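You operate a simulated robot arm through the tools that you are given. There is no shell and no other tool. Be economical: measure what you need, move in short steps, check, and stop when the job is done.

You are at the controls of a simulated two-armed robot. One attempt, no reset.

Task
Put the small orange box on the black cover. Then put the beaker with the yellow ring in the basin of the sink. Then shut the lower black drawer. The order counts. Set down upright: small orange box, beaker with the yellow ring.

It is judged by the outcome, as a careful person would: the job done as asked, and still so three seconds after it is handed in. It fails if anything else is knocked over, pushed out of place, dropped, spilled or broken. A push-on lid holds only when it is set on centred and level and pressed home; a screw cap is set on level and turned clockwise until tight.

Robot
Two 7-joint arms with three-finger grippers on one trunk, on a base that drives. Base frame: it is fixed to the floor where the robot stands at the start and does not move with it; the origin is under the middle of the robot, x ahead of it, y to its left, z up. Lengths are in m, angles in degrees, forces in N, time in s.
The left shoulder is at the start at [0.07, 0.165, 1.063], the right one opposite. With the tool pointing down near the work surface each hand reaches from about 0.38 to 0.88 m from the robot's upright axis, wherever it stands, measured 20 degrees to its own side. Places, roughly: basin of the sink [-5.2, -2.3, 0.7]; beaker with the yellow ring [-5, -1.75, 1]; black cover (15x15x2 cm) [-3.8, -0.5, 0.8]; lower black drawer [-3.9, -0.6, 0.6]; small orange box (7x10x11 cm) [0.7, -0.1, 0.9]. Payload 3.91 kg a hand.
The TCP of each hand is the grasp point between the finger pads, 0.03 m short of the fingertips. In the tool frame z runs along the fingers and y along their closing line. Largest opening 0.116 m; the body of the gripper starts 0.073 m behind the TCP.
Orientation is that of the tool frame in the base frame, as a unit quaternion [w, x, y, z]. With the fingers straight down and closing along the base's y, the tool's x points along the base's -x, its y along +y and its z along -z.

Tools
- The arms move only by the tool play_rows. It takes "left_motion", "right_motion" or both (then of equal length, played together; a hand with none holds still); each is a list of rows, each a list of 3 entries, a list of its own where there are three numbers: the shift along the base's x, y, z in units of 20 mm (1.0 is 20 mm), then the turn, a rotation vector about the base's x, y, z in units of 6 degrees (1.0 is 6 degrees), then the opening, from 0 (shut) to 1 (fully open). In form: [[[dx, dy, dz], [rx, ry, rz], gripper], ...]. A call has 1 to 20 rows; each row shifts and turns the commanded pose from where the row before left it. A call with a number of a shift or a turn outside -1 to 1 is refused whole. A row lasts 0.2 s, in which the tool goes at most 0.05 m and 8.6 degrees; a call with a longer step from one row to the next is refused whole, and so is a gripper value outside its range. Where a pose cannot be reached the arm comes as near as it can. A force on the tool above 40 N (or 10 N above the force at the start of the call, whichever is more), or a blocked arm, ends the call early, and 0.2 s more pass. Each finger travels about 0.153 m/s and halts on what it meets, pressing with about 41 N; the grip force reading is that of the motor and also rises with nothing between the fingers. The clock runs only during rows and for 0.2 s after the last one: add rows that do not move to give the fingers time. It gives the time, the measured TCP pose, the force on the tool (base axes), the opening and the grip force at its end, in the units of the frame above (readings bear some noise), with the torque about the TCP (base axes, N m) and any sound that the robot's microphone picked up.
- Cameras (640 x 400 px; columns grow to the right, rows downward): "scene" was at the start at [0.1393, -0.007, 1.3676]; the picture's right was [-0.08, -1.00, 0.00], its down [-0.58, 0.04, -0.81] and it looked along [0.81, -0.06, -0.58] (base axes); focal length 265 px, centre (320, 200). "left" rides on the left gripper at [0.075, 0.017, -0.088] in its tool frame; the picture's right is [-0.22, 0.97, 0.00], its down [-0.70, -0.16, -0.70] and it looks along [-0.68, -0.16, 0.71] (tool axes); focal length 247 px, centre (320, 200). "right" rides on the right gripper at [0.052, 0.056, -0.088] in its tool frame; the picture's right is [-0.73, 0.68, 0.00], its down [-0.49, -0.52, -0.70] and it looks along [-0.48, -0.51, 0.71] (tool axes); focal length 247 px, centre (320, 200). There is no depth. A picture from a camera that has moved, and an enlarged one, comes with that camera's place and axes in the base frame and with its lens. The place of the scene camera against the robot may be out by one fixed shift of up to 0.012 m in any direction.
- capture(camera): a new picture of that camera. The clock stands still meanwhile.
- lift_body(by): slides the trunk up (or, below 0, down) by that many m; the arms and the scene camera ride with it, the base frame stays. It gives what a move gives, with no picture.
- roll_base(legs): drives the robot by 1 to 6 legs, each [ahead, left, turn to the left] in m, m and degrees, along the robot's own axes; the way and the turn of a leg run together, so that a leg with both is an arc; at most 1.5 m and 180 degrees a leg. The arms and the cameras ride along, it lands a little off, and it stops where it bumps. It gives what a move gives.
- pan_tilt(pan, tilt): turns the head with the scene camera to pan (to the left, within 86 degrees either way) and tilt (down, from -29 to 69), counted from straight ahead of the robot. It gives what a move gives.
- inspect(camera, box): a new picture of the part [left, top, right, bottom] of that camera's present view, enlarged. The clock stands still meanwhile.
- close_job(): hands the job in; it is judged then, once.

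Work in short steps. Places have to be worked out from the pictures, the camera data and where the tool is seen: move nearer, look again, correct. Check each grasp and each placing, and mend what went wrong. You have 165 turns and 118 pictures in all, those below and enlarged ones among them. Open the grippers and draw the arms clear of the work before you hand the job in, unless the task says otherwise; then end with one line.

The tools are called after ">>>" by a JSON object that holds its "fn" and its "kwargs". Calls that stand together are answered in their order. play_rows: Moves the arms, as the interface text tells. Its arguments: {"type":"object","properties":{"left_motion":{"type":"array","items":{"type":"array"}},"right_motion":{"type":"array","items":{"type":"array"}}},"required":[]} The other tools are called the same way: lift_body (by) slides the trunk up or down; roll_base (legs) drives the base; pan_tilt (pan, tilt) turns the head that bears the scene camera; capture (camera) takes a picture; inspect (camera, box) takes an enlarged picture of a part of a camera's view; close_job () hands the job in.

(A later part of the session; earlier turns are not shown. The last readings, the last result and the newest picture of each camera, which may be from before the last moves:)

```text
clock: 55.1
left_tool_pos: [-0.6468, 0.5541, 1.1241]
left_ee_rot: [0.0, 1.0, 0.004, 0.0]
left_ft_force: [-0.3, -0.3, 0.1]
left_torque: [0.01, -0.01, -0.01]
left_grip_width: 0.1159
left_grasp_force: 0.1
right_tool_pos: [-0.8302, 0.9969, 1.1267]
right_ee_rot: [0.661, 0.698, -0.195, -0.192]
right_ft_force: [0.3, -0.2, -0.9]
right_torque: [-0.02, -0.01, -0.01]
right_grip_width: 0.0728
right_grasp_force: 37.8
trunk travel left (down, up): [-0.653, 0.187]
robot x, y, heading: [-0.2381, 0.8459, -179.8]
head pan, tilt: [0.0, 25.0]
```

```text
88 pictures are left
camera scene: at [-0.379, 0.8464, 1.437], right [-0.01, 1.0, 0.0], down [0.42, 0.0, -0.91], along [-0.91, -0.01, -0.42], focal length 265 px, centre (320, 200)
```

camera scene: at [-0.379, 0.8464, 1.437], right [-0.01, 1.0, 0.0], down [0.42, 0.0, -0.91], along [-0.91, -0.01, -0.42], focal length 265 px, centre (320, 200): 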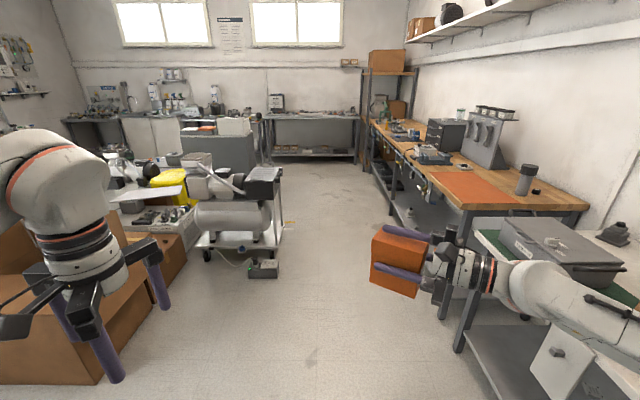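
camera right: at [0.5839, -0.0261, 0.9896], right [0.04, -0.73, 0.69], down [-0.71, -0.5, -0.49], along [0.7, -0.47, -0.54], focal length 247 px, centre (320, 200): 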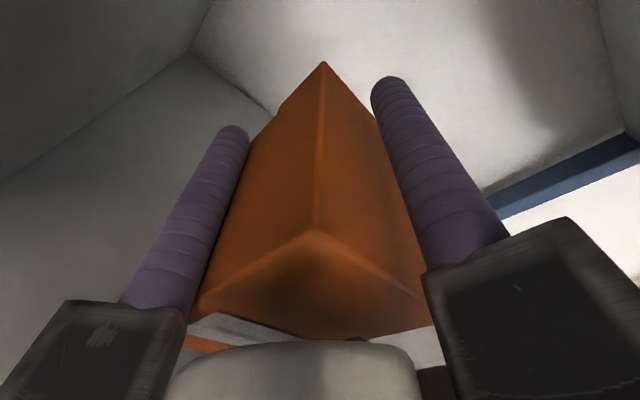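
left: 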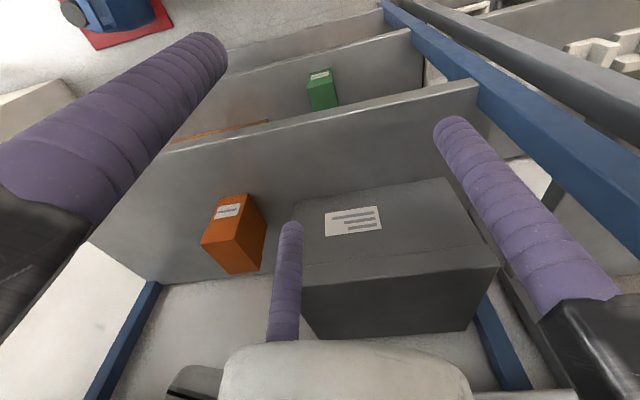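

The box is still held well and the corridor is clear ahead. I zoom in toward the destination.

>>> {"fn": "inspect", "kwargs": {"camera": "scene", "box": [60, 80, 300, 230]}}

>>> {"fn": "roll_base", "kwargs": {"legs": [[1.3, 0, 0]]}}

>>> {"fn": "capture", "kwargs": {"camera": "scene"}}

```text
2.67 times, centred on (180, 155) of scene
camera zoom: at [-0.379, 0.8464, 1.437], right [-0.01, 1.0, 0.0], down [0.42, 0.0, -0.91], along [-0.91, -0.01, -0.42], focal length 707 px, centre (693, 320)
```

zoom: 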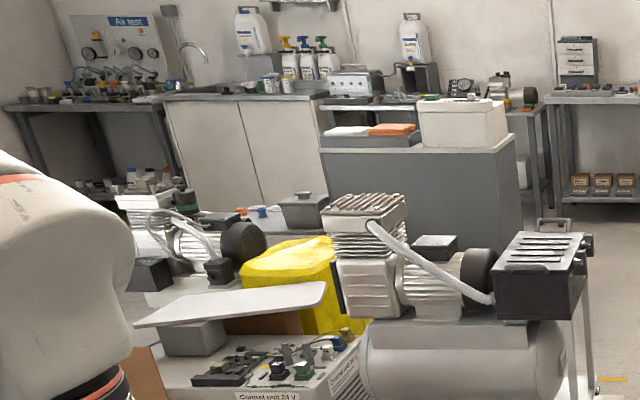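

```text
clock: 61.6
left_tool_pos: [-1.9397, 0.5477, 1.1249]
left_ee_rot: [0.001, 1.0, 0.002, 0.0]
left_ft_force: [0.3, 0.3, 0.3]
left_torque: [-0.01, -0.02, 0.04]
left_grip_width: 0.116
left_grasp_force: 0.1
right_tool_pos: [-2.1235, 0.9933, 1.1278]
right_ee_rot: [0.662, 0.697, -0.198, -0.193]
right_ft_force: [0.3, 0.9, -1.6]
right_torque: [-0.02, 0.0, -0.02]
right_grip_width: 0.0727
right_grasp_force: 38.2
trunk travel left (down, up): [-0.653, 0.187]
robot x, y, heading: [-1.5305, 0.8382, -179.5]
head pan, tilt: [0.0, 25.0]
```

```text
86 pictures are left
camera scene: at [-1.672, 0.8399, 1.4369], right [0.0, 1.0, 0.0], down [0.42, 0.0, -0.91], along [-0.91, 0.0, -0.42], focal length 265 px, centre (320, 200)
```

scene: 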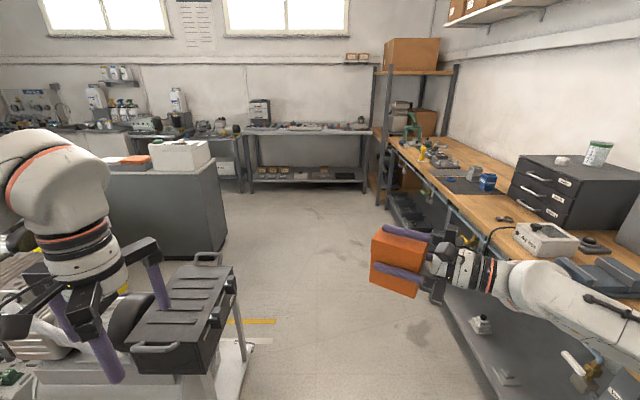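

The dark grey cabinet at x≈−3.7, y<0 is the target zone. I drive on and look left.

>>> {"fn": "roll_base", "kwargs": {"legs": [[1.4, 0, 0]]}}

>>> {"fn": "pan_tilt", "kwargs": {"pan": 50, "tilt": 25}}

>>> {"fn": "capture", "kwargs": {"camera": "scene"}}

```text
clock: 68.5
left_tool_pos: [-3.3361, 0.5313, 1.1248]
left_ee_rot: [0.0, 1.0, 0.008, 0.001]
left_ft_force: [0.0, -0.9, 0.1]
left_torque: [0.02, -0.03, -0.01]
left_grip_width: 0.1161
left_grasp_force: 0.0
right_tool_pos: [-3.5229, 0.9743, 1.1281]
right_ee_rot: [0.661, 0.7, -0.194, -0.189]
right_ft_force: [0.1, -0.8, -2.0]
right_torque: [-0.02, 0.01, 0.0]
right_grip_width: 0.0727
right_grasp_force: 37.8
trunk travel left (down, up): [-0.653, 0.187]
robot x, y, heading: [-2.9298, 0.8306, -179.5]
head pan, tilt: [0.0, 25.0]
```

```text
clock: 69.7
left_tool_pos: [-3.3361, 0.531, 1.1258]
left_ee_rot: [-0.001, 1.0, 0.008, 0.001]
left_ft_force: [0.2, 0.2, -0.2]
left_torque: [-0.02, -0.04, 0.0]
left_grip_width: 0.116
left_grasp_force: 0.1
right_tool_pos: [-3.5232, 0.9731, 1.1274]
right_ee_rot: [0.662, 0.7, -0.193, -0.189]
right_ft_force: [0.1, 0.0, -2.0]
right_torque: [-0.01, 0.01, 0.0]
right_grip_width: 0.073
right_grasp_force: 37.5
trunk travel left (down, up): [-0.653, 0.187]
robot x, y, heading: [-2.9318, 0.835, -179.1]
head pan, tilt: [50.0, 25.0]
```

```text
85 pictures are left
camera scene: at [-3.0369, 0.7564, 1.437], right [-0.77, 0.63, 0.0], down [0.27, 0.33, -0.91], along [-0.57, -0.7, -0.42], focal length 265 px, centre (320, 200)
```

scene: 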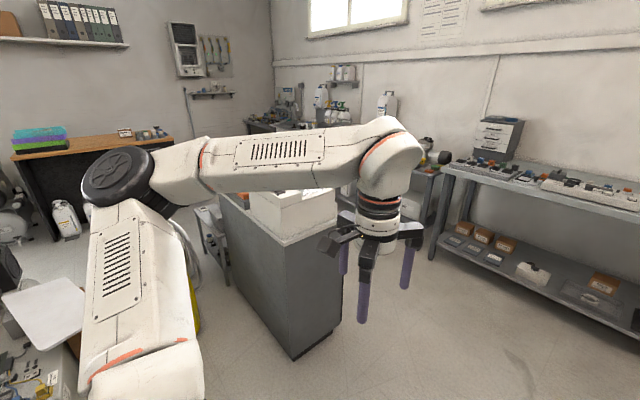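

The cabinet spans about x −3.5…−3.8. Its drawers must face −x. I drive further and look at its other side.

>>> {"fn": "roll_base", "kwargs": {"legs": [[1.15, 0, 0]]}}

>>> {"fn": "pan_tilt", "kwargs": {"pan": 80, "tilt": 30}}

>>> {"fn": "capture", "kwargs": {"camera": "scene"}}

```text
clock: 75.6
left_tool_pos: [-4.488, 0.5001, 1.125]
left_ee_rot: [0.0, 1.0, 0.015, 0.001]
left_ft_force: [-0.2, 1.2, -0.5]
left_torque: [0.0, 0.04, -0.01]
left_grip_width: 0.1161
left_grasp_force: 0.0
right_tool_pos: [-4.6821, 0.9414, 1.1278]
right_ee_rot: [0.663, 0.701, -0.189, -0.185]
right_ft_force: [-0.6, 0.8, -1.6]
right_torque: [-0.01, 0.03, 0.05]
right_grip_width: 0.0727
right_grasp_force: 38.1
trunk travel left (down, up): [-0.653, 0.187]
robot x, y, heading: [-4.0864, 0.8039, -178.4]
head pan, tilt: [50.0, 25.0]
```

```text
clock: 76.6
left_tool_pos: [-4.4883, 0.5015, 1.1248]
left_ee_rot: [0.0, 1.0, 0.014, 0.001]
left_ft_force: [-0.6, -0.1, 0.3]
left_torque: [0.01, 0.02, -0.04]
left_grip_width: 0.1159
left_grasp_force: 0.1
right_tool_pos: [-4.6819, 0.9405, 1.1279]
right_ee_rot: [0.662, 0.701, -0.188, -0.185]
right_ft_force: [0.4, -0.9, -1.2]
right_torque: [-0.01, -0.01, -0.04]
right_grip_width: 0.0728
right_grasp_force: 37.9
trunk travel left (down, up): [-0.653, 0.187]
robot x, y, heading: [-4.0845, 0.8032, -178.6]
head pan, tilt: [80.0, 30.0]
```

```text
84 pictures are left
camera scene: at [-4.1487, 0.7127, 1.429], right [-0.99, 0.15, 0.0], down [0.07, 0.49, -0.87], along [-0.13, -0.86, -0.5], focal length 265 px, centre (320, 200)
```

scene: 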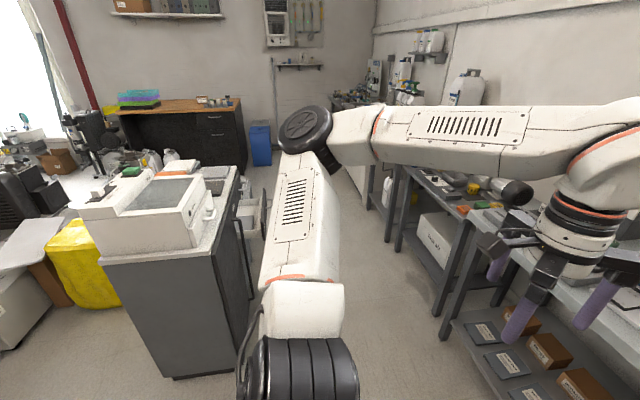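

I see the cabinet top with a printer-like case, items beyond, and an opened drawer toward −x. Zoom.

>>> {"fn": "inspect", "kwargs": {"camera": "scene", "box": [90, 140, 290, 265]}}

```text
3.20 times, centred on (190, 202) of scene
camera zoom: at [-4.1487, 0.7127, 1.429], right [-0.99, 0.15, 0.0], down [0.07, 0.49, -0.87], along [-0.13, -0.86, -0.5], focal length 848 px, centre (736, 192)
```

zoom: 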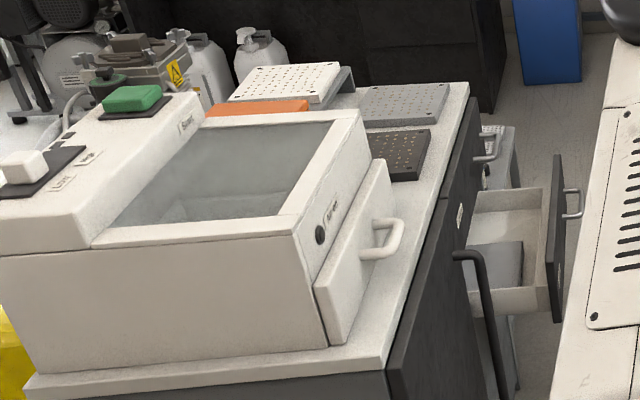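

The black perforated plate sits behind the white case at about x −3.83…−3.68, y −0.5…−0.65; the lower drawer is open toward −x. I raise the trunk to clear the case and turn to face +x.

>>> {"fn": "lift_body", "kwargs": {"by": 0.13}}

>>> {"fn": "roll_base", "kwargs": {"legs": [[0, 0, 90], [0, 0, 88]]}}

>>> {"fn": "pan_tilt", "kwargs": {"pan": -86, "tilt": 40}}

>>> {"fn": "capture", "kwargs": {"camera": "scene"}}

```text
clock: 78.1
left_tool_pos: [-4.4889, 0.4999, 1.2532]
left_ee_rot: [0.0, 1.0, 0.015, 0.003]
left_ft_force: [0.0, 0.9, 0.4]
left_torque: [0.04, -0.01, 0.02]
left_grip_width: 0.116
left_grasp_force: 0.1
right_tool_pos: [-4.6829, 0.9403, 1.2569]
right_ee_rot: [0.662, 0.701, -0.188, -0.184]
right_ft_force: [0.4, -0.3, -1.4]
right_torque: [0.02, 0.01, 0.02]
right_grip_width: 0.0728
right_grasp_force: 37.8
trunk travel left (down, up): [-0.783, 0.057]
robot x, y, heading: [-4.0853, 0.8044, -178.2]
head pan, tilt: [80.0, 30.0]
```

```text
clock: 86.2
left_tool_pos: [-3.6761, 1.095, 1.255]
left_ee_rot: [0.0, -0.002, 1.0, 0.0]
left_ft_force: [0.0, 0.3, 0.0]
left_torque: [-0.04, 0.04, 0.01]
left_grip_width: 0.116
left_grasp_force: 0.1
right_tool_pos: [-3.4946, 0.6516, 1.2575]
right_ee_rot: [0.192, 0.197, 0.698, 0.661]
right_ft_force: [0.1, -0.1, -1.3]
right_torque: [0.04, 0.01, 0.02]
right_grip_width: 0.0728
right_grasp_force: 37.9
trunk travel left (down, up): [-0.783, 0.057]
robot x, y, heading: [-4.0892, 0.8033, 0.3]
head pan, tilt: [80.0, 30.0]
```

```text
clock: 88.7
left_tool_pos: [-3.6766, 1.0965, 1.2546]
left_ee_rot: [-0.002, -0.003, 1.0, 0.001]
left_ft_force: [1.1, -0.6, 0.4]
left_torque: [0.0, 0.01, -0.02]
left_grip_width: 0.116
left_grasp_force: 0.1
right_tool_pos: [-3.4958, 0.6526, 1.2561]
right_ee_rot: [0.193, 0.197, 0.699, 0.66]
right_ft_force: [0.7, -0.3, -1.5]
right_torque: [0.0, -0.02, 0.05]
right_grip_width: 0.0728
right_grasp_force: 38.2
trunk travel left (down, up): [-0.783, 0.057]
robot x, y, heading: [-4.0872, 0.8024, 0.3]
head pan, tilt: [-85.9, 40.0]
```

```text
82 pictures are left
camera scene: at [-4.0282, 0.7189, 1.5436], right [-1.0, -0.07, 0.0], down [-0.05, 0.64, -0.77], along [0.06, -0.76, -0.64], focal length 265 px, centre (320, 200)
```

scene: 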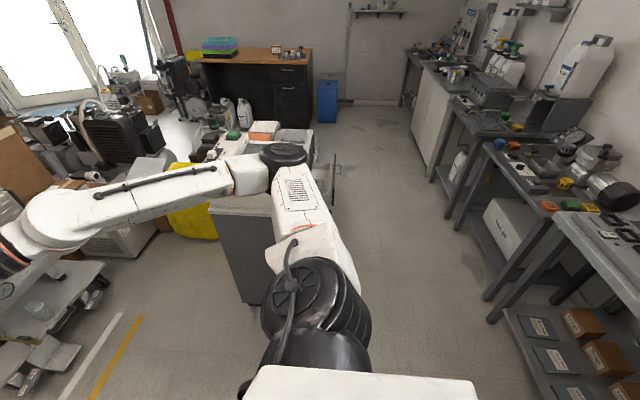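

The aisle is clear to about x=−4.97. I back up to x≈−4.5 and strafe right along the cabinet.

>>> {"fn": "roll_base", "kwargs": {"legs": [[-0.4, 0, 0], [0, -0.8, 0]]}}

>>> {"fn": "pan_tilt", "kwargs": {"pan": -30, "tilt": 45}}

>>> {"fn": "capture", "kwargs": {"camera": "scene"}}

```text
clock: 95.1
left_tool_pos: [-4.0716, 0.3025, 1.2552]
left_ee_rot: [-0.002, -0.002, 1.0, 0.0]
left_ft_force: [0.8, 0.1, 0.1]
left_torque: [0.01, -0.01, 0.01]
left_grip_width: 0.1159
left_grasp_force: 0.0
right_tool_pos: [-3.8896, -0.141, 1.2574]
right_ee_rot: [0.193, 0.199, 0.698, 0.66]
right_ft_force: [-0.2, -0.3, -1.9]
right_torque: [0.01, -0.04, -0.01]
right_grip_width: 0.0728
right_grasp_force: 38.0
trunk travel left (down, up): [-0.783, 0.057]
robot x, y, heading: [-4.4801, 0.0105, 0.0]
head pan, tilt: [-85.9, 40.0]
```

```text
clock: 96.3
left_tool_pos: [-4.0718, 0.3031, 1.2545]
left_ee_rot: [-0.002, -0.002, 1.0, 0.0]
left_ft_force: [0.7, 0.1, 1.0]
left_torque: [0.01, 0.0, 0.02]
left_grip_width: 0.116
left_grasp_force: 0.0
right_tool_pos: [-3.8899, -0.1427, 1.2564]
right_ee_rot: [0.193, 0.197, 0.699, 0.66]
right_ft_force: [0.1, -0.5, -1.6]
right_torque: [0.0, -0.03, 0.01]
right_grip_width: 0.0729
right_grasp_force: 37.7
trunk travel left (down, up): [-0.783, 0.057]
robot x, y, heading: [-4.4842, 0.0128, 0.2]
head pan, tilt: [-30.0, 45.0]
```

```text
81 pictures are left
camera scene: at [-4.3591, -0.0304, 1.5364], right [-0.5, -0.87, 0.0], down [-0.61, 0.35, -0.71], along [0.61, -0.35, -0.71], focal length 265 px, centre (320, 200)
```

scene: 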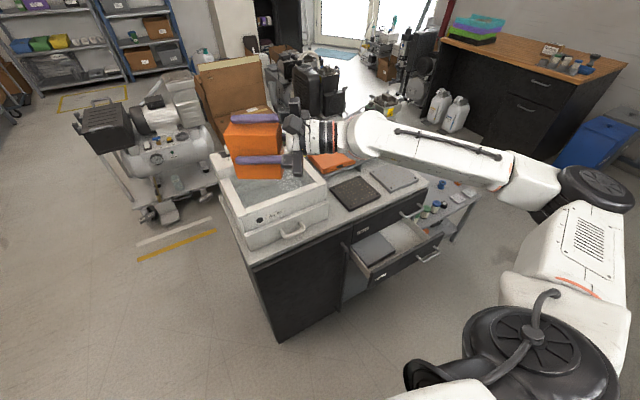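

Clear view: the black perforated cover's centre is near (−3.76, −0.54). I strafe right 0.4 m, and then straighten the hand to point +x.

>>> {"fn": "roll_base", "kwargs": {"legs": [[0, -0.4, 0]]}}

>>> {"fn": "play_rows", "kwargs": {"right_motion": [[[0, 0, 0], [0, 0, -1], 0.3], [[0, 0, 0], [0, 0, -1], 0.3], [[0, 0, 0], [0, 0, -1], 0.3], [[0, 0, 0], [0, 0, -1], 0.3], [[0, 0, 0], [0, 0, -1], 0.3], [[0, 0, 0], [0, 0, -1], 0.3], [[0, 0, 0], [0, 0, -1], 0.3], [[0, 0, 0], [0, 0, -1], 0.3], [[0, 0, 0], [0, 0, -1], 0.3], [[0, 0, 0], [0, 0, -1], 0.3]]}}

>>> {"fn": "capture", "kwargs": {"camera": "scene"}}

>>> {"fn": "capture", "kwargs": {"camera": "right"}}

```text
clock: 98.8
left_tool_pos: [-4.0703, -0.1003, 1.2542]
left_ee_rot: [-0.002, -0.002, 1.0, 0.0]
left_ft_force: [-0.2, 0.0, -0.5]
left_torque: [-0.02, 0.04, -0.02]
left_grip_width: 0.1162
left_grasp_force: 0.0
right_tool_pos: [-3.888, -0.5431, 1.2584]
right_ee_rot: [0.192, 0.198, 0.699, 0.66]
right_ft_force: [-0.1, 0.0, -2.2]
right_torque: [0.02, -0.02, -0.03]
right_grip_width: 0.0728
right_grasp_force: 37.3
trunk travel left (down, up): [-0.783, 0.057]
robot x, y, heading: [-4.4766, -0.3937, 0.3]
head pan, tilt: [-30.0, 45.0]
```

```text
clock: 101.0
left_tool_pos: [-4.0696, -0.0993, 1.2541]
left_ee_rot: [-0.001, -0.002, 1.0, -0.001]
left_ft_force: [0.8, -0.2, 1.0]
left_torque: [-0.03, -0.01, 0.03]
left_grip_width: 0.1162
left_grasp_force: 0.0
right_tool_pos: [-3.8893, -0.5432, 1.2492]
right_ee_rot: [0.459, 0.498, 0.545, 0.495]
right_ft_force: [-0.1, -0.1, -1.2]
right_torque: [0.01, 0.0, 0.0]
right_grip_width: 0.0728
right_grasp_force: 37.7
right hand out of reach, approached as far as the arm can: row 2, 3
trunk travel left (down, up): [-0.783, 0.057]
robot x, y, heading: [-4.4788, -0.3944, 0.1]
head pan, tilt: [-30.0, 45.0]
```

```text
80 pictures are left
camera scene: at [-4.3572, -0.4324, 1.5364], right [-0.5, -0.87, 0.0], down [-0.61, 0.35, -0.71], along [0.61, -0.35, -0.71], focal length 265 px, centre (320, 200)
```

scene: 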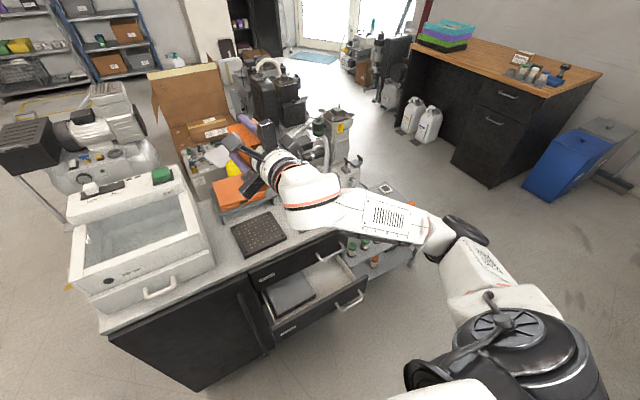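

```text
79 pictures are left
camera right: at [-3.9753, -0.4971, 1.3136], right [0.12, -0.72, 0.69], down [-0.7, -0.55, -0.45], along [0.7, -0.42, -0.57], focal length 247 px, centre (320, 200)
```

right: 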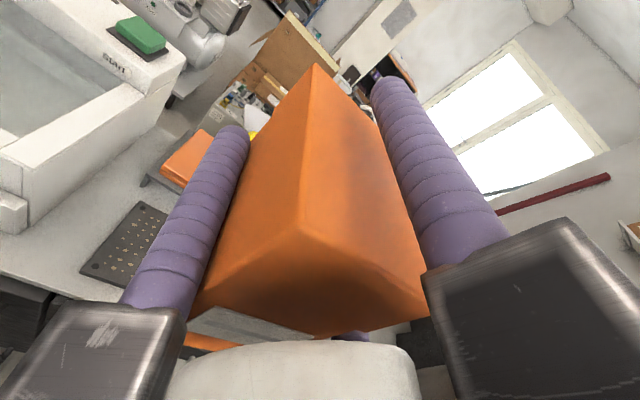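

Cover centre ≈ (−3.765, −0.523), top ≈0.82–0.84. I move over it and correct the small pitch/yaw errors.

>>> {"fn": "play_rows", "kwargs": {"right_motion": [[[0.9, 0.15, 0], [0, -0.1, -0.13], 0.3], [[0.9, 0.15, 0], [0, -0.1, -0.13], 0.3], [[0.9, 0.15, 0], [0, -0.1, -0.13], 0.3], [[0.9, 0.15, 0], [0, -0.1, -0.13], 0.3], [[0.9, 0.15, 0], [0, -0.1, -0.13], 0.3], [[0.9, 0.15, 0], [0, 0, 0], 0.3], [[0.8, 0.15, 0], [0, 0, 0], 0.3]]}}

>>> {"fn": "lift_body", "kwargs": {"by": -0.2}}

>>> {"fn": "capture", "kwargs": {"camera": "scene"}}

>>> {"fn": "capture", "kwargs": {"camera": "right"}}

```text
clock: 102.6
left_tool_pos: [-4.0705, -0.1008, 1.254]
left_ee_rot: [-0.002, -0.002, 1.0, 0.0]
left_ft_force: [0.0, -0.1, -0.8]
left_torque: [-0.02, -0.02, 0.0]
left_grip_width: 0.1162
left_grasp_force: 0.1
right_tool_pos: [-3.765, -0.5221, 1.2498]
right_ee_rot: [0.489, 0.502, 0.516, 0.492]
right_ft_force: [0.0, 0.7, -1.3]
right_torque: [0.01, -0.03, -0.02]
right_grip_width: 0.0729
right_grasp_force: 37.8
trunk travel left (down, up): [-0.783, 0.057]
robot x, y, heading: [-4.4786, -0.3942, 0.3]
head pan, tilt: [-30.0, 45.0]
```

```text
clock: 104.8
left_tool_pos: [-4.0711, -0.1019, 1.0552]
left_ee_rot: [-0.001, -0.003, 1.0, 0.0]
left_ft_force: [0.5, -0.1, -0.3]
left_torque: [0.02, -0.01, -0.01]
left_grip_width: 0.1161
left_grasp_force: 0.0
right_tool_pos: [-3.765, -0.5232, 1.0498]
right_ee_rot: [0.49, 0.501, 0.516, 0.492]
right_ft_force: [0.8, -0.8, -1.1]
right_torque: [-0.01, -0.02, 0.03]
right_grip_width: 0.0728
right_grasp_force: 37.6
trunk travel left (down, up): [-0.583, 0.257]
robot x, y, heading: [-4.4786, -0.3919, 0.3]
head pan, tilt: [-30.0, 45.0]
```

```text
78 pictures are left
camera scene: at [-4.3579, -0.4342, 1.3364], right [-0.5, -0.87, 0.0], down [-0.61, 0.35, -0.71], along [0.61, -0.35, -0.71], focal length 265 px, centre (320, 200)
```

scene: 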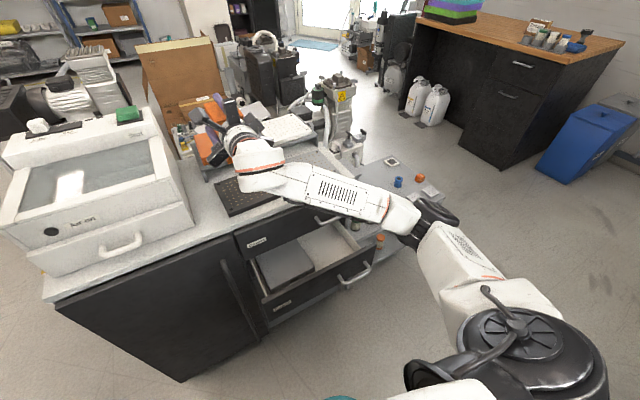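

```text
77 pictures are left
camera right: at [-3.8518, -0.4719, 1.1092], right [0.04, -0.72, 0.69], down [-0.71, -0.51, -0.49], along [0.7, -0.47, -0.53], focal length 247 px, centre (320, 200)
```

right: 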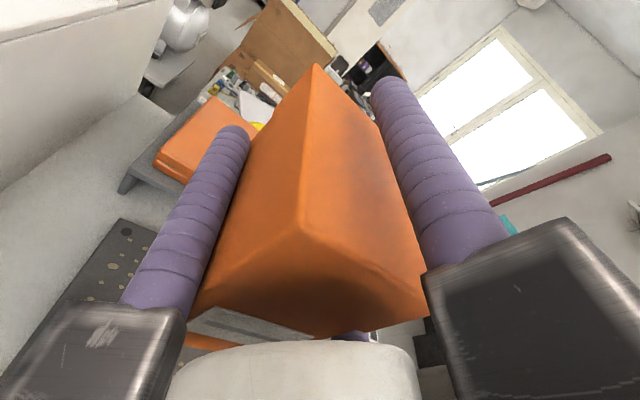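

Box orientation matches the grasp orientation. I nudge 6 mm and descend with the trunk to just above the cover.

>>> {"fn": "play_rows", "kwargs": {"right_motion": [[[-0.3, -0.25, 0], [0, 0, 0], 0.3], [[0, 0, 0], [0, 0, 0], 0.3]]}}

>>> {"fn": "lift_body", "kwargs": {"by": -0.115}}

>>> {"fn": "inspect", "kwargs": {"camera": "scene", "box": [150, 60, 350, 185]}}

>>> {"fn": "capture", "kwargs": {"camera": "right"}}

```text
clock: 105.4
left_tool_pos: [-4.0698, -0.1004, 1.0551]
left_ee_rot: [-0.002, -0.003, 1.0, 0.0]
left_ft_force: [0.2, -0.1, -0.7]
left_torque: [-0.01, 0.03, -0.03]
left_grip_width: 0.1159
left_grasp_force: 0.2
right_tool_pos: [-3.7711, -0.5282, 1.0493]
right_ee_rot: [0.489, 0.501, 0.517, 0.492]
right_ft_force: [1.0, 0.6, -1.6]
right_torque: [0.01, -0.01, -0.01]
right_grip_width: 0.0727
right_grasp_force: 37.7
trunk travel left (down, up): [-0.583, 0.257]
robot x, y, heading: [-4.4818, -0.3913, 0.6]
head pan, tilt: [-30.0, 45.0]
```

```text
clock: 106.8
left_tool_pos: [-4.0715, -0.1005, 0.9398]
left_ee_rot: [-0.001, -0.002, 1.0, 0.0]
left_ft_force: [0.0, -0.1, -0.6]
left_torque: [0.0, -0.03, 0.01]
left_grip_width: 0.1161
left_grasp_force: 0.0
right_tool_pos: [-3.7725, -0.5286, 0.9349]
right_ee_rot: [0.49, 0.501, 0.516, 0.492]
right_ft_force: [-0.7, 0.1, -1.6]
right_torque: [-0.02, 0.02, 0.01]
right_grip_width: 0.0728
right_grasp_force: 37.6
trunk travel left (down, up): [-0.468, 0.372]
robot x, y, heading: [-4.4812, -0.3904, 0.3]
head pan, tilt: [-30.0, 45.0]
```

```text
3.20 times, centred on (250, 122) of scene
camera zoom: at [-4.3581, -0.4342, 1.2215], right [-0.5, -0.87, 0.0], down [-0.61, 0.35, -0.71], along [0.61, -0.35, -0.71], focal length 848 px, centre (544, 448)
```

zoom: 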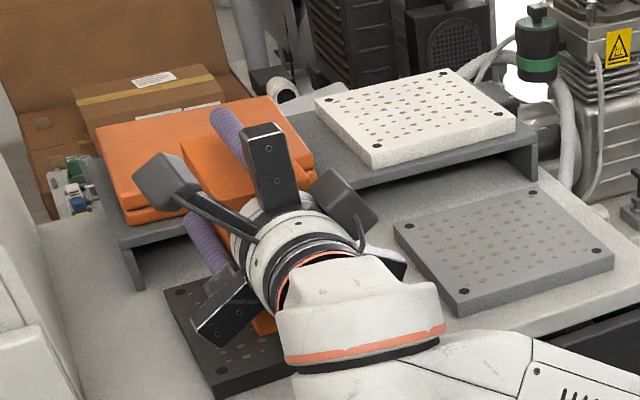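

```text
75 pictures are left
camera right: at [-3.8579, -0.4768, 0.9943], right [0.04, -0.72, 0.69], down [-0.71, -0.51, -0.49], along [0.7, -0.47, -0.53], focal length 247 px, centre (320, 200)
```

right: 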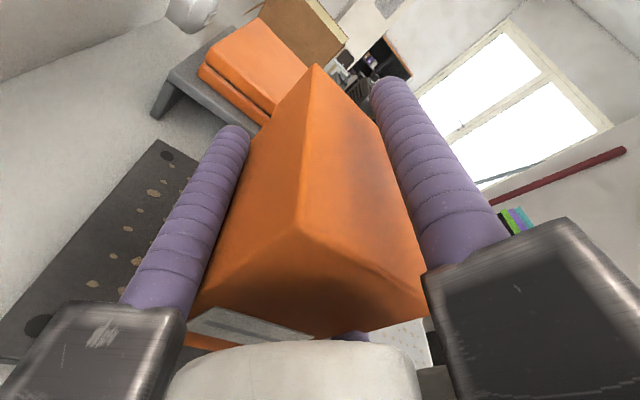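

Aligned over the cover. I descend gently with the arm.

>>> {"fn": "play_rows", "kwargs": {"right_motion": [[[0, 0, -0.25], [0, 0, 0], 0.3], [[0, 0, -0.25], [0, 0, 0], 0.3], [[0, 0, -0.25], [0, 0, 0], 0.3], [[0, 0, -0.25], [0, 0, 0], 0.3]]}}

>>> {"fn": "inspect", "kwargs": {"camera": "scene", "box": [190, 120, 270, 190]}}

```text
clock: 107.8
left_tool_pos: [-4.0707, -0.1008, 0.9408]
left_ee_rot: [-0.001, -0.003, 1.0, 0.0]
left_ft_force: [0.6, 0.3, -0.1]
left_torque: [0.01, 0.01, 0.0]
left_grip_width: 0.1159
left_grasp_force: 0.0
right_tool_pos: [-3.7728, -0.5282, 0.9181]
right_ee_rot: [0.491, 0.5, 0.515, 0.495]
right_ft_force: [2.9, 0.3, 8.6]
right_torque: [0.02, -0.67, -0.02]
right_grip_width: 0.0729
right_grasp_force: 37.8
trunk travel left (down, up): [-0.468, 0.372]
robot x, y, heading: [-4.4801, -0.3922, 0.2]
head pan, tilt: [-30.0, 45.0]
```

```text
5.71 times, centred on (230, 155) of scene
camera zoom: at [-4.3588, -0.4338, 1.2218], right [-0.5, -0.87, 0.0], down [-0.61, 0.35, -0.71], along [0.61, -0.35, -0.71], focal length 1514 px, centre (834, 457)
```

zoom: 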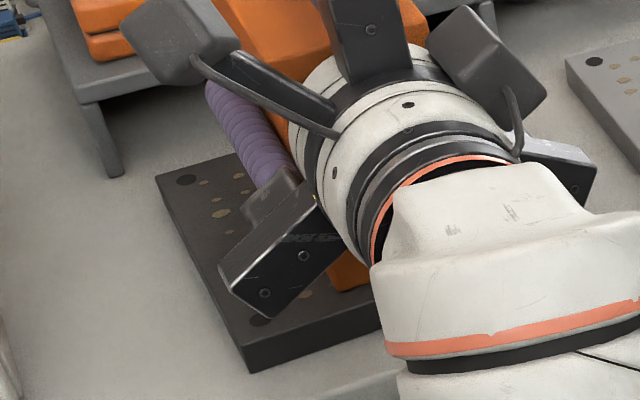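

Contact (8.6 N) with the far edge touching first. I pitch slightly nose-up and press lightly, then check.

>>> {"fn": "play_rows", "kwargs": {"right_motion": [[[0, 0, 0], [0, -0.15, 0], 0.3], [[0, 0, -0.1], [0, -0.1, 0], 0.3], [[0, 0, -0.1], [0, 0, 0], 0.3]]}}

```text
clock: 108.7
left_tool_pos: [-4.072, -0.1004, 0.9408]
left_ee_rot: [-0.001, -0.003, 1.0, 0.0]
left_ft_force: [0.3, 0.1, 0.3]
left_torque: [0.03, 0.02, 0.0]
left_grip_width: 0.116
left_grasp_force: 0.0
right_tool_pos: [-3.7738, -0.528, 0.9187]
right_ee_rot: [0.494, 0.497, 0.512, 0.497]
right_ft_force: [-0.5, 0.5, 17.3]
right_torque: [0.06, 1.13, 0.04]
right_grip_width: 0.0726
right_grasp_force: 38.4
right hand out of reach, approached as far as the arm can: row 3
trunk travel left (down, up): [-0.468, 0.372]
robot x, y, heading: [-4.479, -0.3967, 0.5]
head pan, tilt: [-30.0, 45.0]
```

Now the near edge bears as well, so it's flat within about a degree. I ease off slightly and open the fingers.

>>> {"fn": "play_rows", "kwargs": {"right_motion": [[[0, 0, 0.1], [0, 0.12, 0], 0.3], [[0, 0, 0], [0, 0, 0], 0.5], [[0, 0, 0], [0, 0, 0], 0.75], [[0, 0, 0], [0, 0, 0], 0.95], [[0, 0, 0], [0, 0, 0], 1]]}}

>>> {"fn": "capture", "kwargs": {"camera": "right"}}

>>> {"fn": "inspect", "kwargs": {"camera": "scene", "box": [190, 80, 330, 190]}}

```text
clock: 109.8
left_tool_pos: [-4.0707, -0.1012, 0.9401]
left_ee_rot: [-0.001, -0.002, 1.0, 0.001]
left_ft_force: [0.2, -0.1, 0.0]
left_torque: [0.02, 0.0, -0.01]
left_grip_width: 0.1158
left_grasp_force: 0.0
right_tool_pos: [-3.771, -0.5287, 0.9174]
right_ee_rot: [0.493, 0.498, 0.513, 0.495]
right_ft_force: [0.2, -0.7, -0.2]
right_torque: [0.02, 0.03, 0.01]
right_grip_width: 0.1159
right_grasp_force: 0.1
trunk travel left (down, up): [-0.468, 0.372]
robot x, y, heading: [-4.4825, -0.3956, 0.2]
head pan, tilt: [-30.0, 45.0]
```

```text
73 pictures are left
camera right: at [-3.8585, -0.4766, 0.9753], right [0.03, -0.72, 0.69], down [-0.7, -0.51, -0.5], along [0.71, -0.47, -0.52], focal length 247 px, centre (320, 200)
```

right: 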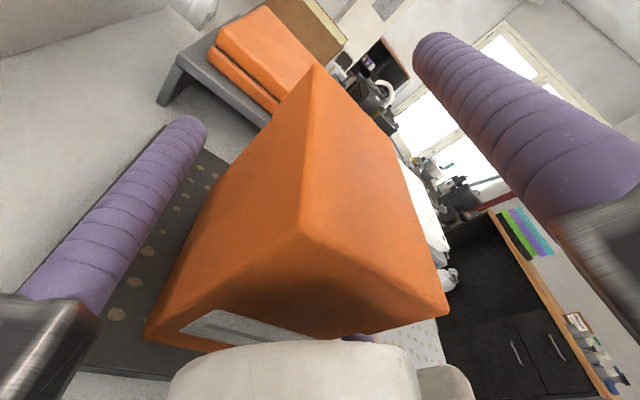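

```text
3.64 times, centred on (260, 135) of scene
camera zoom: at [-4.3581, -0.4341, 1.2214], right [-0.5, -0.87, 0.0], down [-0.61, 0.35, -0.71], along [0.61, -0.35, -0.71], focal length 964 px, centre (538, 436)
```

zoom: 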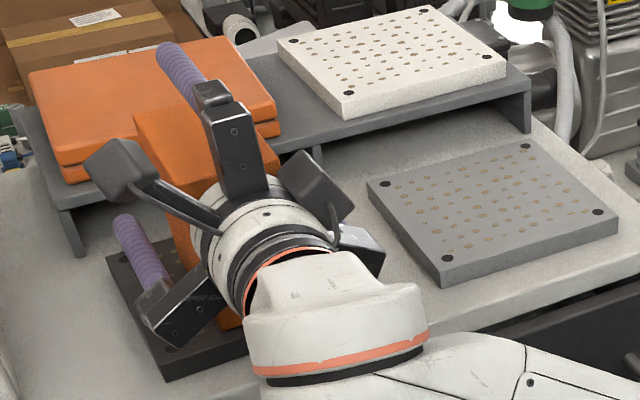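

Released. I retract straight back along −x, slowly.

>>> {"fn": "play_rows", "kwargs": {"right_motion": [[[-0.5, 0, 0.05], [0, 0, 0], 1], [[-0.7, 0, 0.05], [0, 0, 0], 1], [[-0.7, 0, 0.05], [0, 0, 0], 1], [[-0.7, 0, 0], [0, 0, 0], 1], [[-0.7, 0, 0], [0, 0, 0], 1], [[-0.7, 0, 0], [0, 0, 0], 1], [[-0.7, 0, 0], [0, 0, 0], 1], [[-0.7, 0, 0], [0, 0, 0], 1], [[-0.7, 0, 0], [0, 0, 0], 1]]}}

>>> {"fn": "lift_body", "kwargs": {"by": 0.15}}

>>> {"fn": "capture", "kwargs": {"camera": "scene"}}

>>> {"fn": "capture", "kwargs": {"camera": "right"}}

```text
clock: 111.8
left_tool_pos: [-4.0706, -0.1006, 0.9407]
left_ee_rot: [0.0, -0.003, 1.0, 0.0]
left_ft_force: [0.0, -0.1, 0.4]
left_torque: [-0.03, 0.0, 0.0]
left_grip_width: 0.1162
left_grasp_force: 0.0
right_tool_pos: [-3.8933, -0.5284, 0.9214]
right_ee_rot: [0.493, 0.499, 0.512, 0.496]
right_ft_force: [0.5, 0.1, 0.1]
right_torque: [-0.04, 0.0, -0.01]
right_grip_width: 0.1159
right_grasp_force: 0.0
trunk travel left (down, up): [-0.468, 0.372]
robot x, y, heading: [-4.4803, -0.3951, 0.1]
head pan, tilt: [-30.0, 45.0]
```

```text
clock: 113.6
left_tool_pos: [-4.0702, -0.101, 1.089]
left_ee_rot: [-0.002, -0.002, 1.0, 0.0]
left_ft_force: [0.1, 0.9, -0.1]
left_torque: [0.0, 0.02, 0.01]
left_grip_width: 0.1159
left_grasp_force: 0.1
right_tool_pos: [-3.8927, -0.528, 1.0697]
right_ee_rot: [0.493, 0.497, 0.514, 0.496]
right_ft_force: [0.2, -0.3, 0.1]
right_torque: [0.0, 0.01, 0.0]
right_grip_width: 0.116
right_grasp_force: 0.1
trunk travel left (down, up): [-0.618, 0.222]
robot x, y, heading: [-4.478, -0.3948, 0.6]
head pan, tilt: [-30.0, 45.0]
```

```text
71 pictures are left
camera scene: at [-4.3578, -0.4341, 1.3713], right [-0.5, -0.87, 0.0], down [-0.61, 0.35, -0.71], along [0.61, -0.35, -0.71], focal length 265 px, centre (320, 200)
```

scene: 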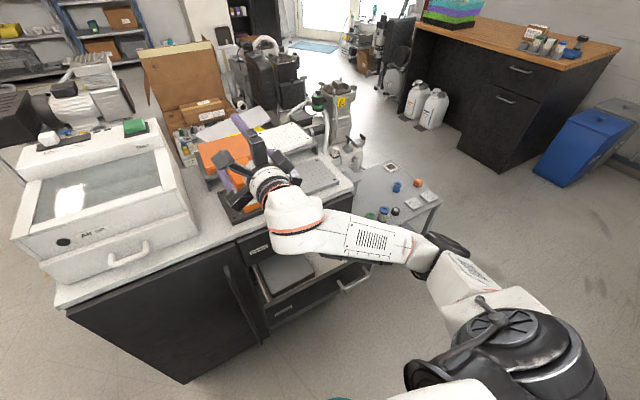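

```text
70 pictures are left
camera right: at [-3.9801, -0.4765, 1.128], right [0.03, -0.72, 0.69], down [-0.7, -0.51, -0.5], along [0.71, -0.47, -0.52], focal length 247 px, centre (320, 200)
```

right: 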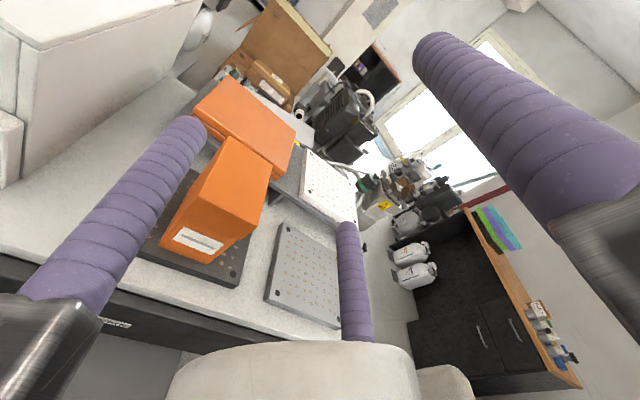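

Orange box stands on the black cover. Next the beaker: I raise the trunk and turn to face −y to look down the aisle.

>>> {"fn": "lift_body", "kwargs": {"by": 0.2}}

>>> {"fn": "roll_base", "kwargs": {"legs": [[0, 0, -90]]}}

>>> {"fn": "pan_tilt", "kwargs": {"pan": -20, "tilt": 25}}

>>> {"fn": "capture", "kwargs": {"camera": "scene"}}

```text
clock: 115.8
left_tool_pos: [-4.0707, -0.1006, 1.2906]
left_ee_rot: [-0.002, -0.003, 1.0, 0.0]
left_ft_force: [0.6, 0.3, 0.1]
left_torque: [0.01, -0.03, -0.01]
left_grip_width: 0.1162
left_grasp_force: 0.0
right_tool_pos: [-3.8945, -0.5278, 1.2708]
right_ee_rot: [0.493, 0.498, 0.513, 0.495]
right_ft_force: [-0.2, -0.8, 0.2]
right_torque: [0.03, 0.0, -0.01]
right_grip_width: 0.1158
right_grasp_force: 0.1
trunk travel left (down, up): [-0.818, 0.022]
robot x, y, heading: [-4.48, -0.3956, 0.2]
head pan, tilt: [-30.0, 45.0]
```

```text
clock: 120.0
left_tool_pos: [-4.1807, -0.7985, 1.2893]
left_ee_rot: [-0.001, 0.7, 0.714, 0.002]
left_ft_force: [-0.2, -0.1, -0.6]
left_torque: [-0.02, 0.0, -0.01]
left_grip_width: 0.1159
left_grasp_force: 0.1
right_tool_pos: [-4.6055, -0.983, 1.2719]
right_ee_rot: [0.699, 0.715, 0.016, 0.007]
right_ft_force: [-0.3, 0.3, -0.1]
right_torque: [-0.01, 0.03, -0.02]
right_grip_width: 0.116
right_grasp_force: 0.1
trunk travel left (down, up): [-0.818, 0.022]
robot x, y, heading: [-4.4789, -0.3913, -88.8]
head pan, tilt: [-30.0, 45.0]
```

```text
clock: 120.8
left_tool_pos: [-4.1813, -0.7986, 1.2901]
left_ee_rot: [-0.001, 0.7, 0.714, 0.002]
left_ft_force: [-1.1, 0.5, -0.1]
left_torque: [0.0, 0.02, -0.04]
left_grip_width: 0.1159
left_grasp_force: 0.0
right_tool_pos: [-4.6064, -0.9834, 1.27]
right_ee_rot: [0.699, 0.715, 0.016, 0.007]
right_ft_force: [-0.7, 0.7, 0.2]
right_torque: [-0.01, -0.01, 0.01]
right_grip_width: 0.1158
right_grasp_force: 0.1
trunk travel left (down, up): [-0.818, 0.022]
robot x, y, heading: [-4.4769, -0.3924, -88.9]
head pan, tilt: [-20.0, 25.0]
```

```text
69 pictures are left
camera scene: at [-4.5078, -0.5313, 1.6019], right [-0.95, 0.33, 0.0], down [0.14, 0.4, -0.91], along [-0.29, -0.86, -0.42], focal length 265 px, centre (320, 200)
```

scene: 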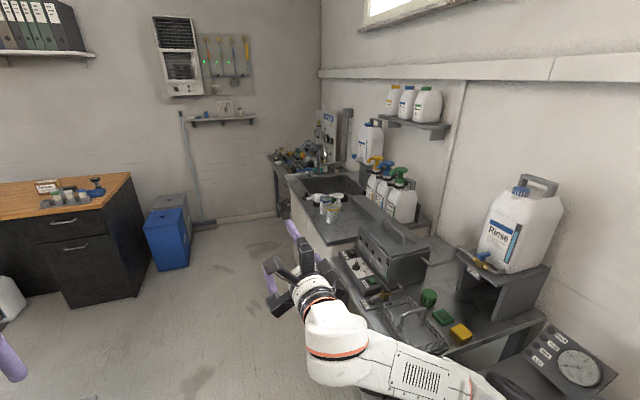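

The sink and some beakers are at the far counter. Zoom in there.

>>> {"fn": "inspect", "kwargs": {"camera": "scene", "box": [270, 130, 430, 230]}}

>>> {"fn": "roll_base", "kwargs": {"legs": [[0.7, 0, 0]]}}

>>> {"fn": "pan_tilt", "kwargs": {"pan": -50, "tilt": 40}}

>>> {"fn": "capture", "kwargs": {"camera": "scene"}}

```text
4.00 times, centred on (350, 180) of scene
camera zoom: at [-4.5078, -0.5313, 1.6019], right [-0.95, 0.33, 0.0], down [0.14, 0.4, -0.91], along [-0.29, -0.86, -0.42], focal length 1060 px, centre (200, 280)
```

zoom: 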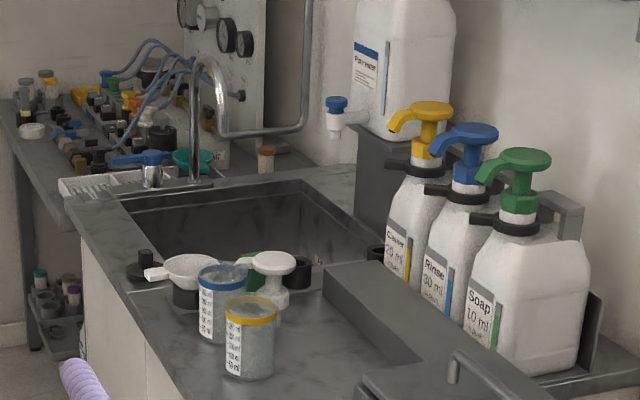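

```text
clock: 124.6
left_tool_pos: [-4.1683, -1.492, 1.2895]
left_ee_rot: [-0.001, 0.7, 0.714, 0.001]
left_ft_force: [-0.1, -0.2, 0.0]
left_torque: [0.03, 0.0, 0.0]
left_grip_width: 0.116
left_grasp_force: 0.1
right_tool_pos: [-4.5916, -1.6763, 1.2697]
right_ee_rot: [0.7, 0.714, 0.016, 0.007]
right_ft_force: [0.9, -0.5, -0.2]
right_torque: [-0.01, 0.0, 0.05]
right_grip_width: 0.1158
right_grasp_force: 0.0
trunk travel left (down, up): [-0.818, 0.022]
robot x, y, heading: [-4.4724, -1.0897, -88.8]
head pan, tilt: [-20.0, 25.0]
```

```text
clock: 125.6
left_tool_pos: [-4.1692, -1.4934, 1.2901]
left_ee_rot: [-0.001, 0.699, 0.715, 0.0]
left_ft_force: [0.6, 0.4, -0.3]
left_torque: [-0.01, 0.03, 0.01]
left_grip_width: 0.1161
left_grasp_force: 0.0
right_tool_pos: [-4.5918, -1.6769, 1.2697]
right_ee_rot: [0.699, 0.715, 0.016, 0.008]
right_ft_force: [-0.1, -0.5, 0.6]
right_torque: [0.03, 0.02, 0.0]
right_grip_width: 0.1159
right_grasp_force: 0.1
trunk travel left (down, up): [-0.818, 0.022]
robot x, y, heading: [-4.4671, -1.0874, -88.9]
head pan, tilt: [-50.0, 40.0]
```

```text
67 pictures are left
camera scene: at [-4.5288, -1.1942, 1.5787], right [-0.66, 0.75, 0.0], down [0.48, 0.42, -0.77], along [-0.58, -0.5, -0.64], focal length 265 px, centre (320, 200)
```

scene: 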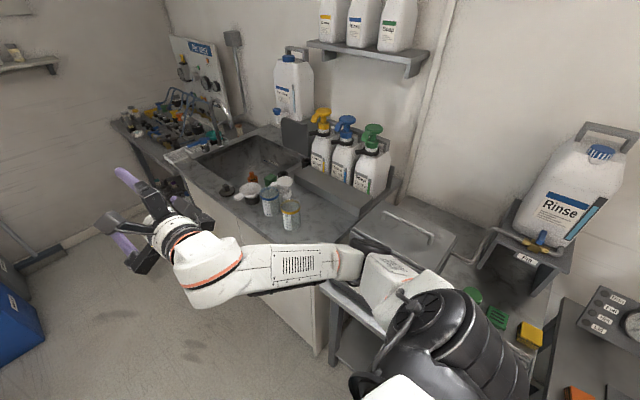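

The yellow-ring beaker stands at about (−4.98, −1.72), counter z≈0.86; the blue-ring one is ~0.12 m beyond, basin at y≈−2.2. I'll use the left hand (already pointing down). I move down the aisle, slightly east, and turn to face −x.

>>> {"fn": "roll_base", "kwargs": {"legs": [[0.7, 0.17, 0], [0, 0, -90]]}}

>>> {"fn": "pan_tilt", "kwargs": {"pan": 0, "tilt": 50}}

>>> {"fn": "capture", "kwargs": {"camera": "scene"}}

>>> {"fn": "capture", "kwargs": {"camera": "left"}}

```text
clock: 133.4
left_tool_pos: [-4.6847, -2.0865, 1.29]
left_ee_rot: [0.0, 1.0, 0.014, 0.001]
left_ft_force: [-0.3, 1.1, 0.1]
left_torque: [-0.01, -0.03, -0.05]
left_grip_width: 0.1159
left_grasp_force: 0.0
right_tool_pos: [-4.8717, -1.6648, 1.2696]
right_ee_rot: [0.501, 0.518, -0.492, -0.488]
right_ft_force: [0.8, 0.8, -0.5]
right_torque: [0.01, 0.01, -0.01]
right_grip_width: 0.1158
right_grasp_force: 0.0
trunk travel left (down, up): [-0.818, 0.022]
robot x, y, heading: [-4.2862, -1.7877, -178.6]
head pan, tilt: [-50.0, 40.0]
```

```text
clock: 134.6
left_tool_pos: [-4.686, -2.0877, 1.2902]
left_ee_rot: [0.001, 1.0, 0.014, 0.001]
left_ft_force: [-0.2, 0.1, -0.2]
left_torque: [0.05, 0.0, -0.01]
left_grip_width: 0.1158
left_grasp_force: 0.0
right_tool_pos: [-4.8733, -1.6645, 1.2702]
right_ee_rot: [0.501, 0.519, -0.492, -0.487]
right_ft_force: [0.6, 0.0, -0.9]
right_torque: [-0.02, 0.0, 0.0]
right_grip_width: 0.1162
right_grasp_force: 0.0
trunk travel left (down, up): [-0.818, 0.022]
robot x, y, heading: [-4.2853, -1.7832, -178.6]
head pan, tilt: [0.0, 50.0]
```

```text
66 pictures are left
camera scene: at [-4.4084, -1.7889, 1.5645], right [-0.03, 1.0, 0.0], down [0.77, 0.02, -0.64], along [-0.64, -0.02, -0.77], focal length 265 px, centre (320, 200)
```

scene: 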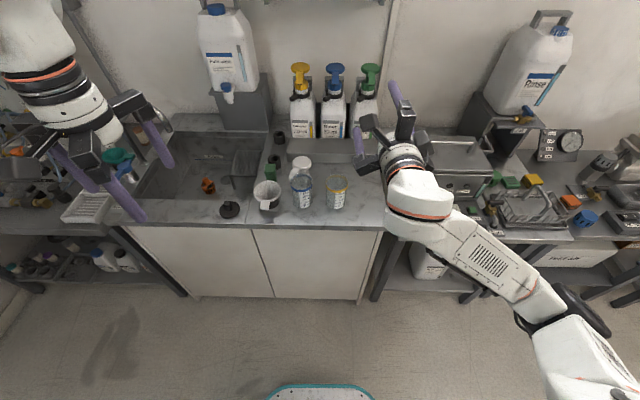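

```text
65 pictures are left
camera left: at [-4.6123, -2.102, 1.378], right [-0.2, -0.98, 0.0], down [-0.7, 0.14, 0.7], along [-0.68, 0.14, -0.72], focal length 247 px, centre (320, 200)
```

left: 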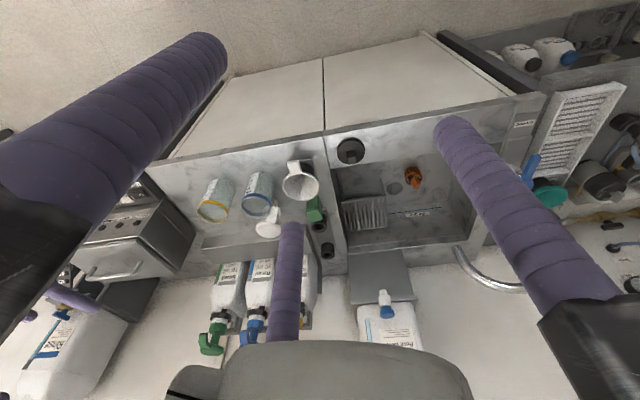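

Yellow-ring beaker ≈(−4.978, −1.757), ring at z≈0.965; blue one at y≈−1.864. I shift the base right 0.15 m, then turn the left hand +60° so no finger points at the blue beaker, moving above the target.

>>> {"fn": "roll_base", "kwargs": {"legs": [[0, -0.14, 0]]}}

>>> {"fn": "play_rows", "kwargs": {"left_motion": [[[-0.8, 0.5, 0], [0, 0, 0.7], 1], [[-0.8, 0.5, 0], [0, 0, 0.7], 1], [[-0.8, 0.5, 0], [0, 0, 0.7], 1], [[-0.8, 0.5, 0], [0, 0, 0.7], 1], [[-0.8, 0.5, 0], [0, 0, 0.7], 1], [[-0.8, 0.5, 0], [0, 0, 0.7], 1], [[-0.8, 0.5, 0], [0, 0, 0.7], 1], [[-0.8, 0.5, 0], [0, 0, 0.7], 1], [[-0.8, 0.5, 0], [0, 0, 0.7], 1], [[-0.8, 0.5, 0], [0, 0, 0.7], 1], [[-0.8, 0.5, 0], [0, 0, 0.7], 1], [[-0.8, 0.5, 0], [0, 0, 0.7], 1], [[-0.8, 0.5, 0], [0, 0, 0.8], 1], [[-0.8, 0.5, 0], [0, 0, 0.8], 1]]}}

>>> {"fn": "capture", "kwargs": {"camera": "left"}}

>>> {"fn": "capture", "kwargs": {"camera": "scene"}}

```text
clock: 135.9
left_tool_pos: [-4.6888, -1.9519, 1.2892]
left_ee_rot: [-0.001, 1.0, 0.015, 0.002]
left_ft_force: [0.5, 0.4, -0.2]
left_torque: [0.05, 0.0, -0.02]
left_grip_width: 0.116
left_grasp_force: 0.0
right_tool_pos: [-4.8754, -1.5304, 1.271]
right_ee_rot: [0.501, 0.52, -0.491, -0.487]
right_ft_force: [0.3, -0.2, -0.2]
right_torque: [-0.01, 0.04, -0.03]
right_grip_width: 0.1161
right_grasp_force: 0.0
trunk travel left (down, up): [-0.818, 0.022]
robot x, y, heading: [-4.2855, -1.6486, -178.0]
head pan, tilt: [0.0, 50.0]
```

```text
clock: 138.9
left_tool_pos: [-4.9163, -1.808, 1.2881]
left_ee_rot: [0.0, 0.859, 0.513, 0.001]
left_ft_force: [0.2, -0.2, 0.4]
left_torque: [-0.03, 0.0, 0.03]
left_grip_width: 0.1161
left_grasp_force: 0.0
right_tool_pos: [-4.8772, -1.5271, 1.2701]
right_ee_rot: [0.503, 0.519, -0.492, -0.486]
right_ft_force: [0.1, 0.3, 0.3]
right_torque: [-0.01, 0.03, -0.01]
right_grip_width: 0.116
right_grasp_force: 0.1
trunk travel left (down, up): [-0.818, 0.022]
robot x, y, heading: [-4.2847, -1.6489, -178.4]
head pan, tilt: [0.0, 50.0]
```

```text
64 pictures are left
camera left: at [-4.866, -1.7507, 1.3773], right [0.75, -0.66, 0.0], down [-0.47, -0.54, 0.7], along [-0.46, -0.53, -0.72], focal length 247 px, centre (320, 200)
```

left: 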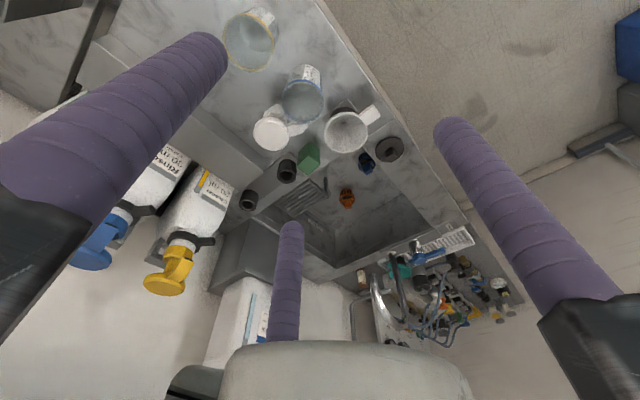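

```text
63 pictures are left
camera scene: at [-4.4133, -1.6503, 1.5644], right [-0.03, 1.0, 0.0], down [0.77, 0.02, -0.64], along [-0.64, -0.02, -0.77], focal length 265 px, centre (320, 200)
```

scene: 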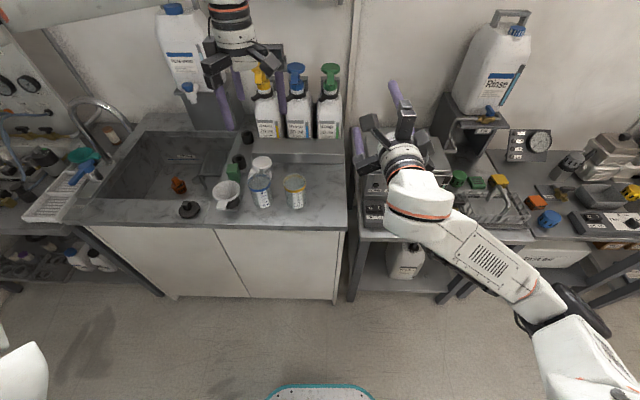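

Hand is turned as planned. Both cameras place the beaker at about (−4.985, −1.75). I move over it and descend partly, with fingers open.

>>> {"fn": "play_rows", "kwargs": {"left_motion": [[[-0.7, 0.58, 0], [0, 0, 0], 1], [[-0.7, 0.58, 0], [0, 0, 0], 1], [[-0.7, 0.58, 0], [0, 0, 0], 1], [[-0.7, 0.58, 0], [0, 0, 0], 1], [[-0.6, 0.58, 0], [0, 0, 0], 1], [[0, 0, -1], [0, 0, 0], 1], [[0, 0, -1], [0, 0, 0], 1], [[0, 0, -1], [0, 0, 0], 1], [[0, 0, -1], [0, 0, 0], 1], [[0, 0, -1], [0, 0, 0], 1], [[0, 0, -1], [0, 0, 0], 1], [[0, 0, -1], [0, 0, 0], 1], [[0, 0, -1], [0, 0, 0], 1]]}}

>>> {"fn": "capture", "kwargs": {"camera": "left"}}

>>> {"fn": "inspect", "kwargs": {"camera": "scene", "box": [200, 80, 360, 230]}}

```text
clock: 141.7
left_tool_pos: [-4.9826, -1.7517, 1.1287]
left_ee_rot: [0.0, 0.858, 0.513, 0.002]
left_ft_force: [0.8, -0.1, 0.2]
left_torque: [0.01, -0.01, 0.02]
left_grip_width: 0.1161
left_grasp_force: 0.0
right_tool_pos: [-4.8769, -1.5286, 1.27]
right_ee_rot: [0.502, 0.52, -0.491, -0.487]
right_ft_force: [0.1, -0.3, 0.6]
right_torque: [0.01, 0.01, -0.01]
right_grip_width: 0.1159
right_grasp_force: 0.1
trunk travel left (down, up): [-0.818, 0.022]
robot x, y, heading: [-4.2902, -1.6483, -178.6]
head pan, tilt: [0.0, 50.0]
```

```text
62 pictures are left
camera left: at [-4.9331, -1.6941, 1.2175], right [0.75, -0.66, 0.0], down [-0.47, -0.54, 0.7], along [-0.46, -0.52, -0.72], focal length 247 px, centre (320, 200)
```

left: 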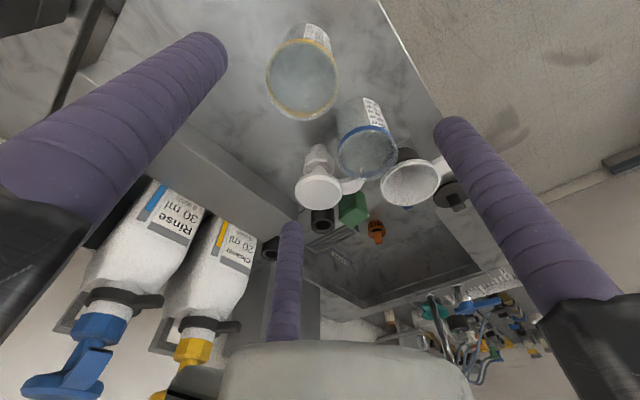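

```text
2.67 times, centred on (280, 155) of scene
camera zoom: at [-4.413, -1.6513, 1.5644], right [-0.03, 1.0, 0.0], down [0.77, 0.02, -0.64], along [-0.64, -0.02, -0.77], focal length 707 px, centre (427, 320)
```

zoom: 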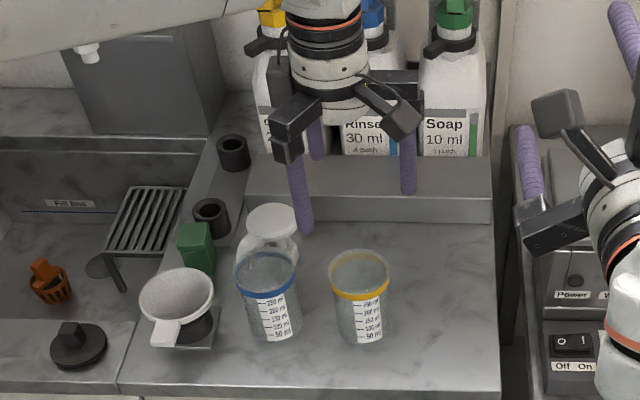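

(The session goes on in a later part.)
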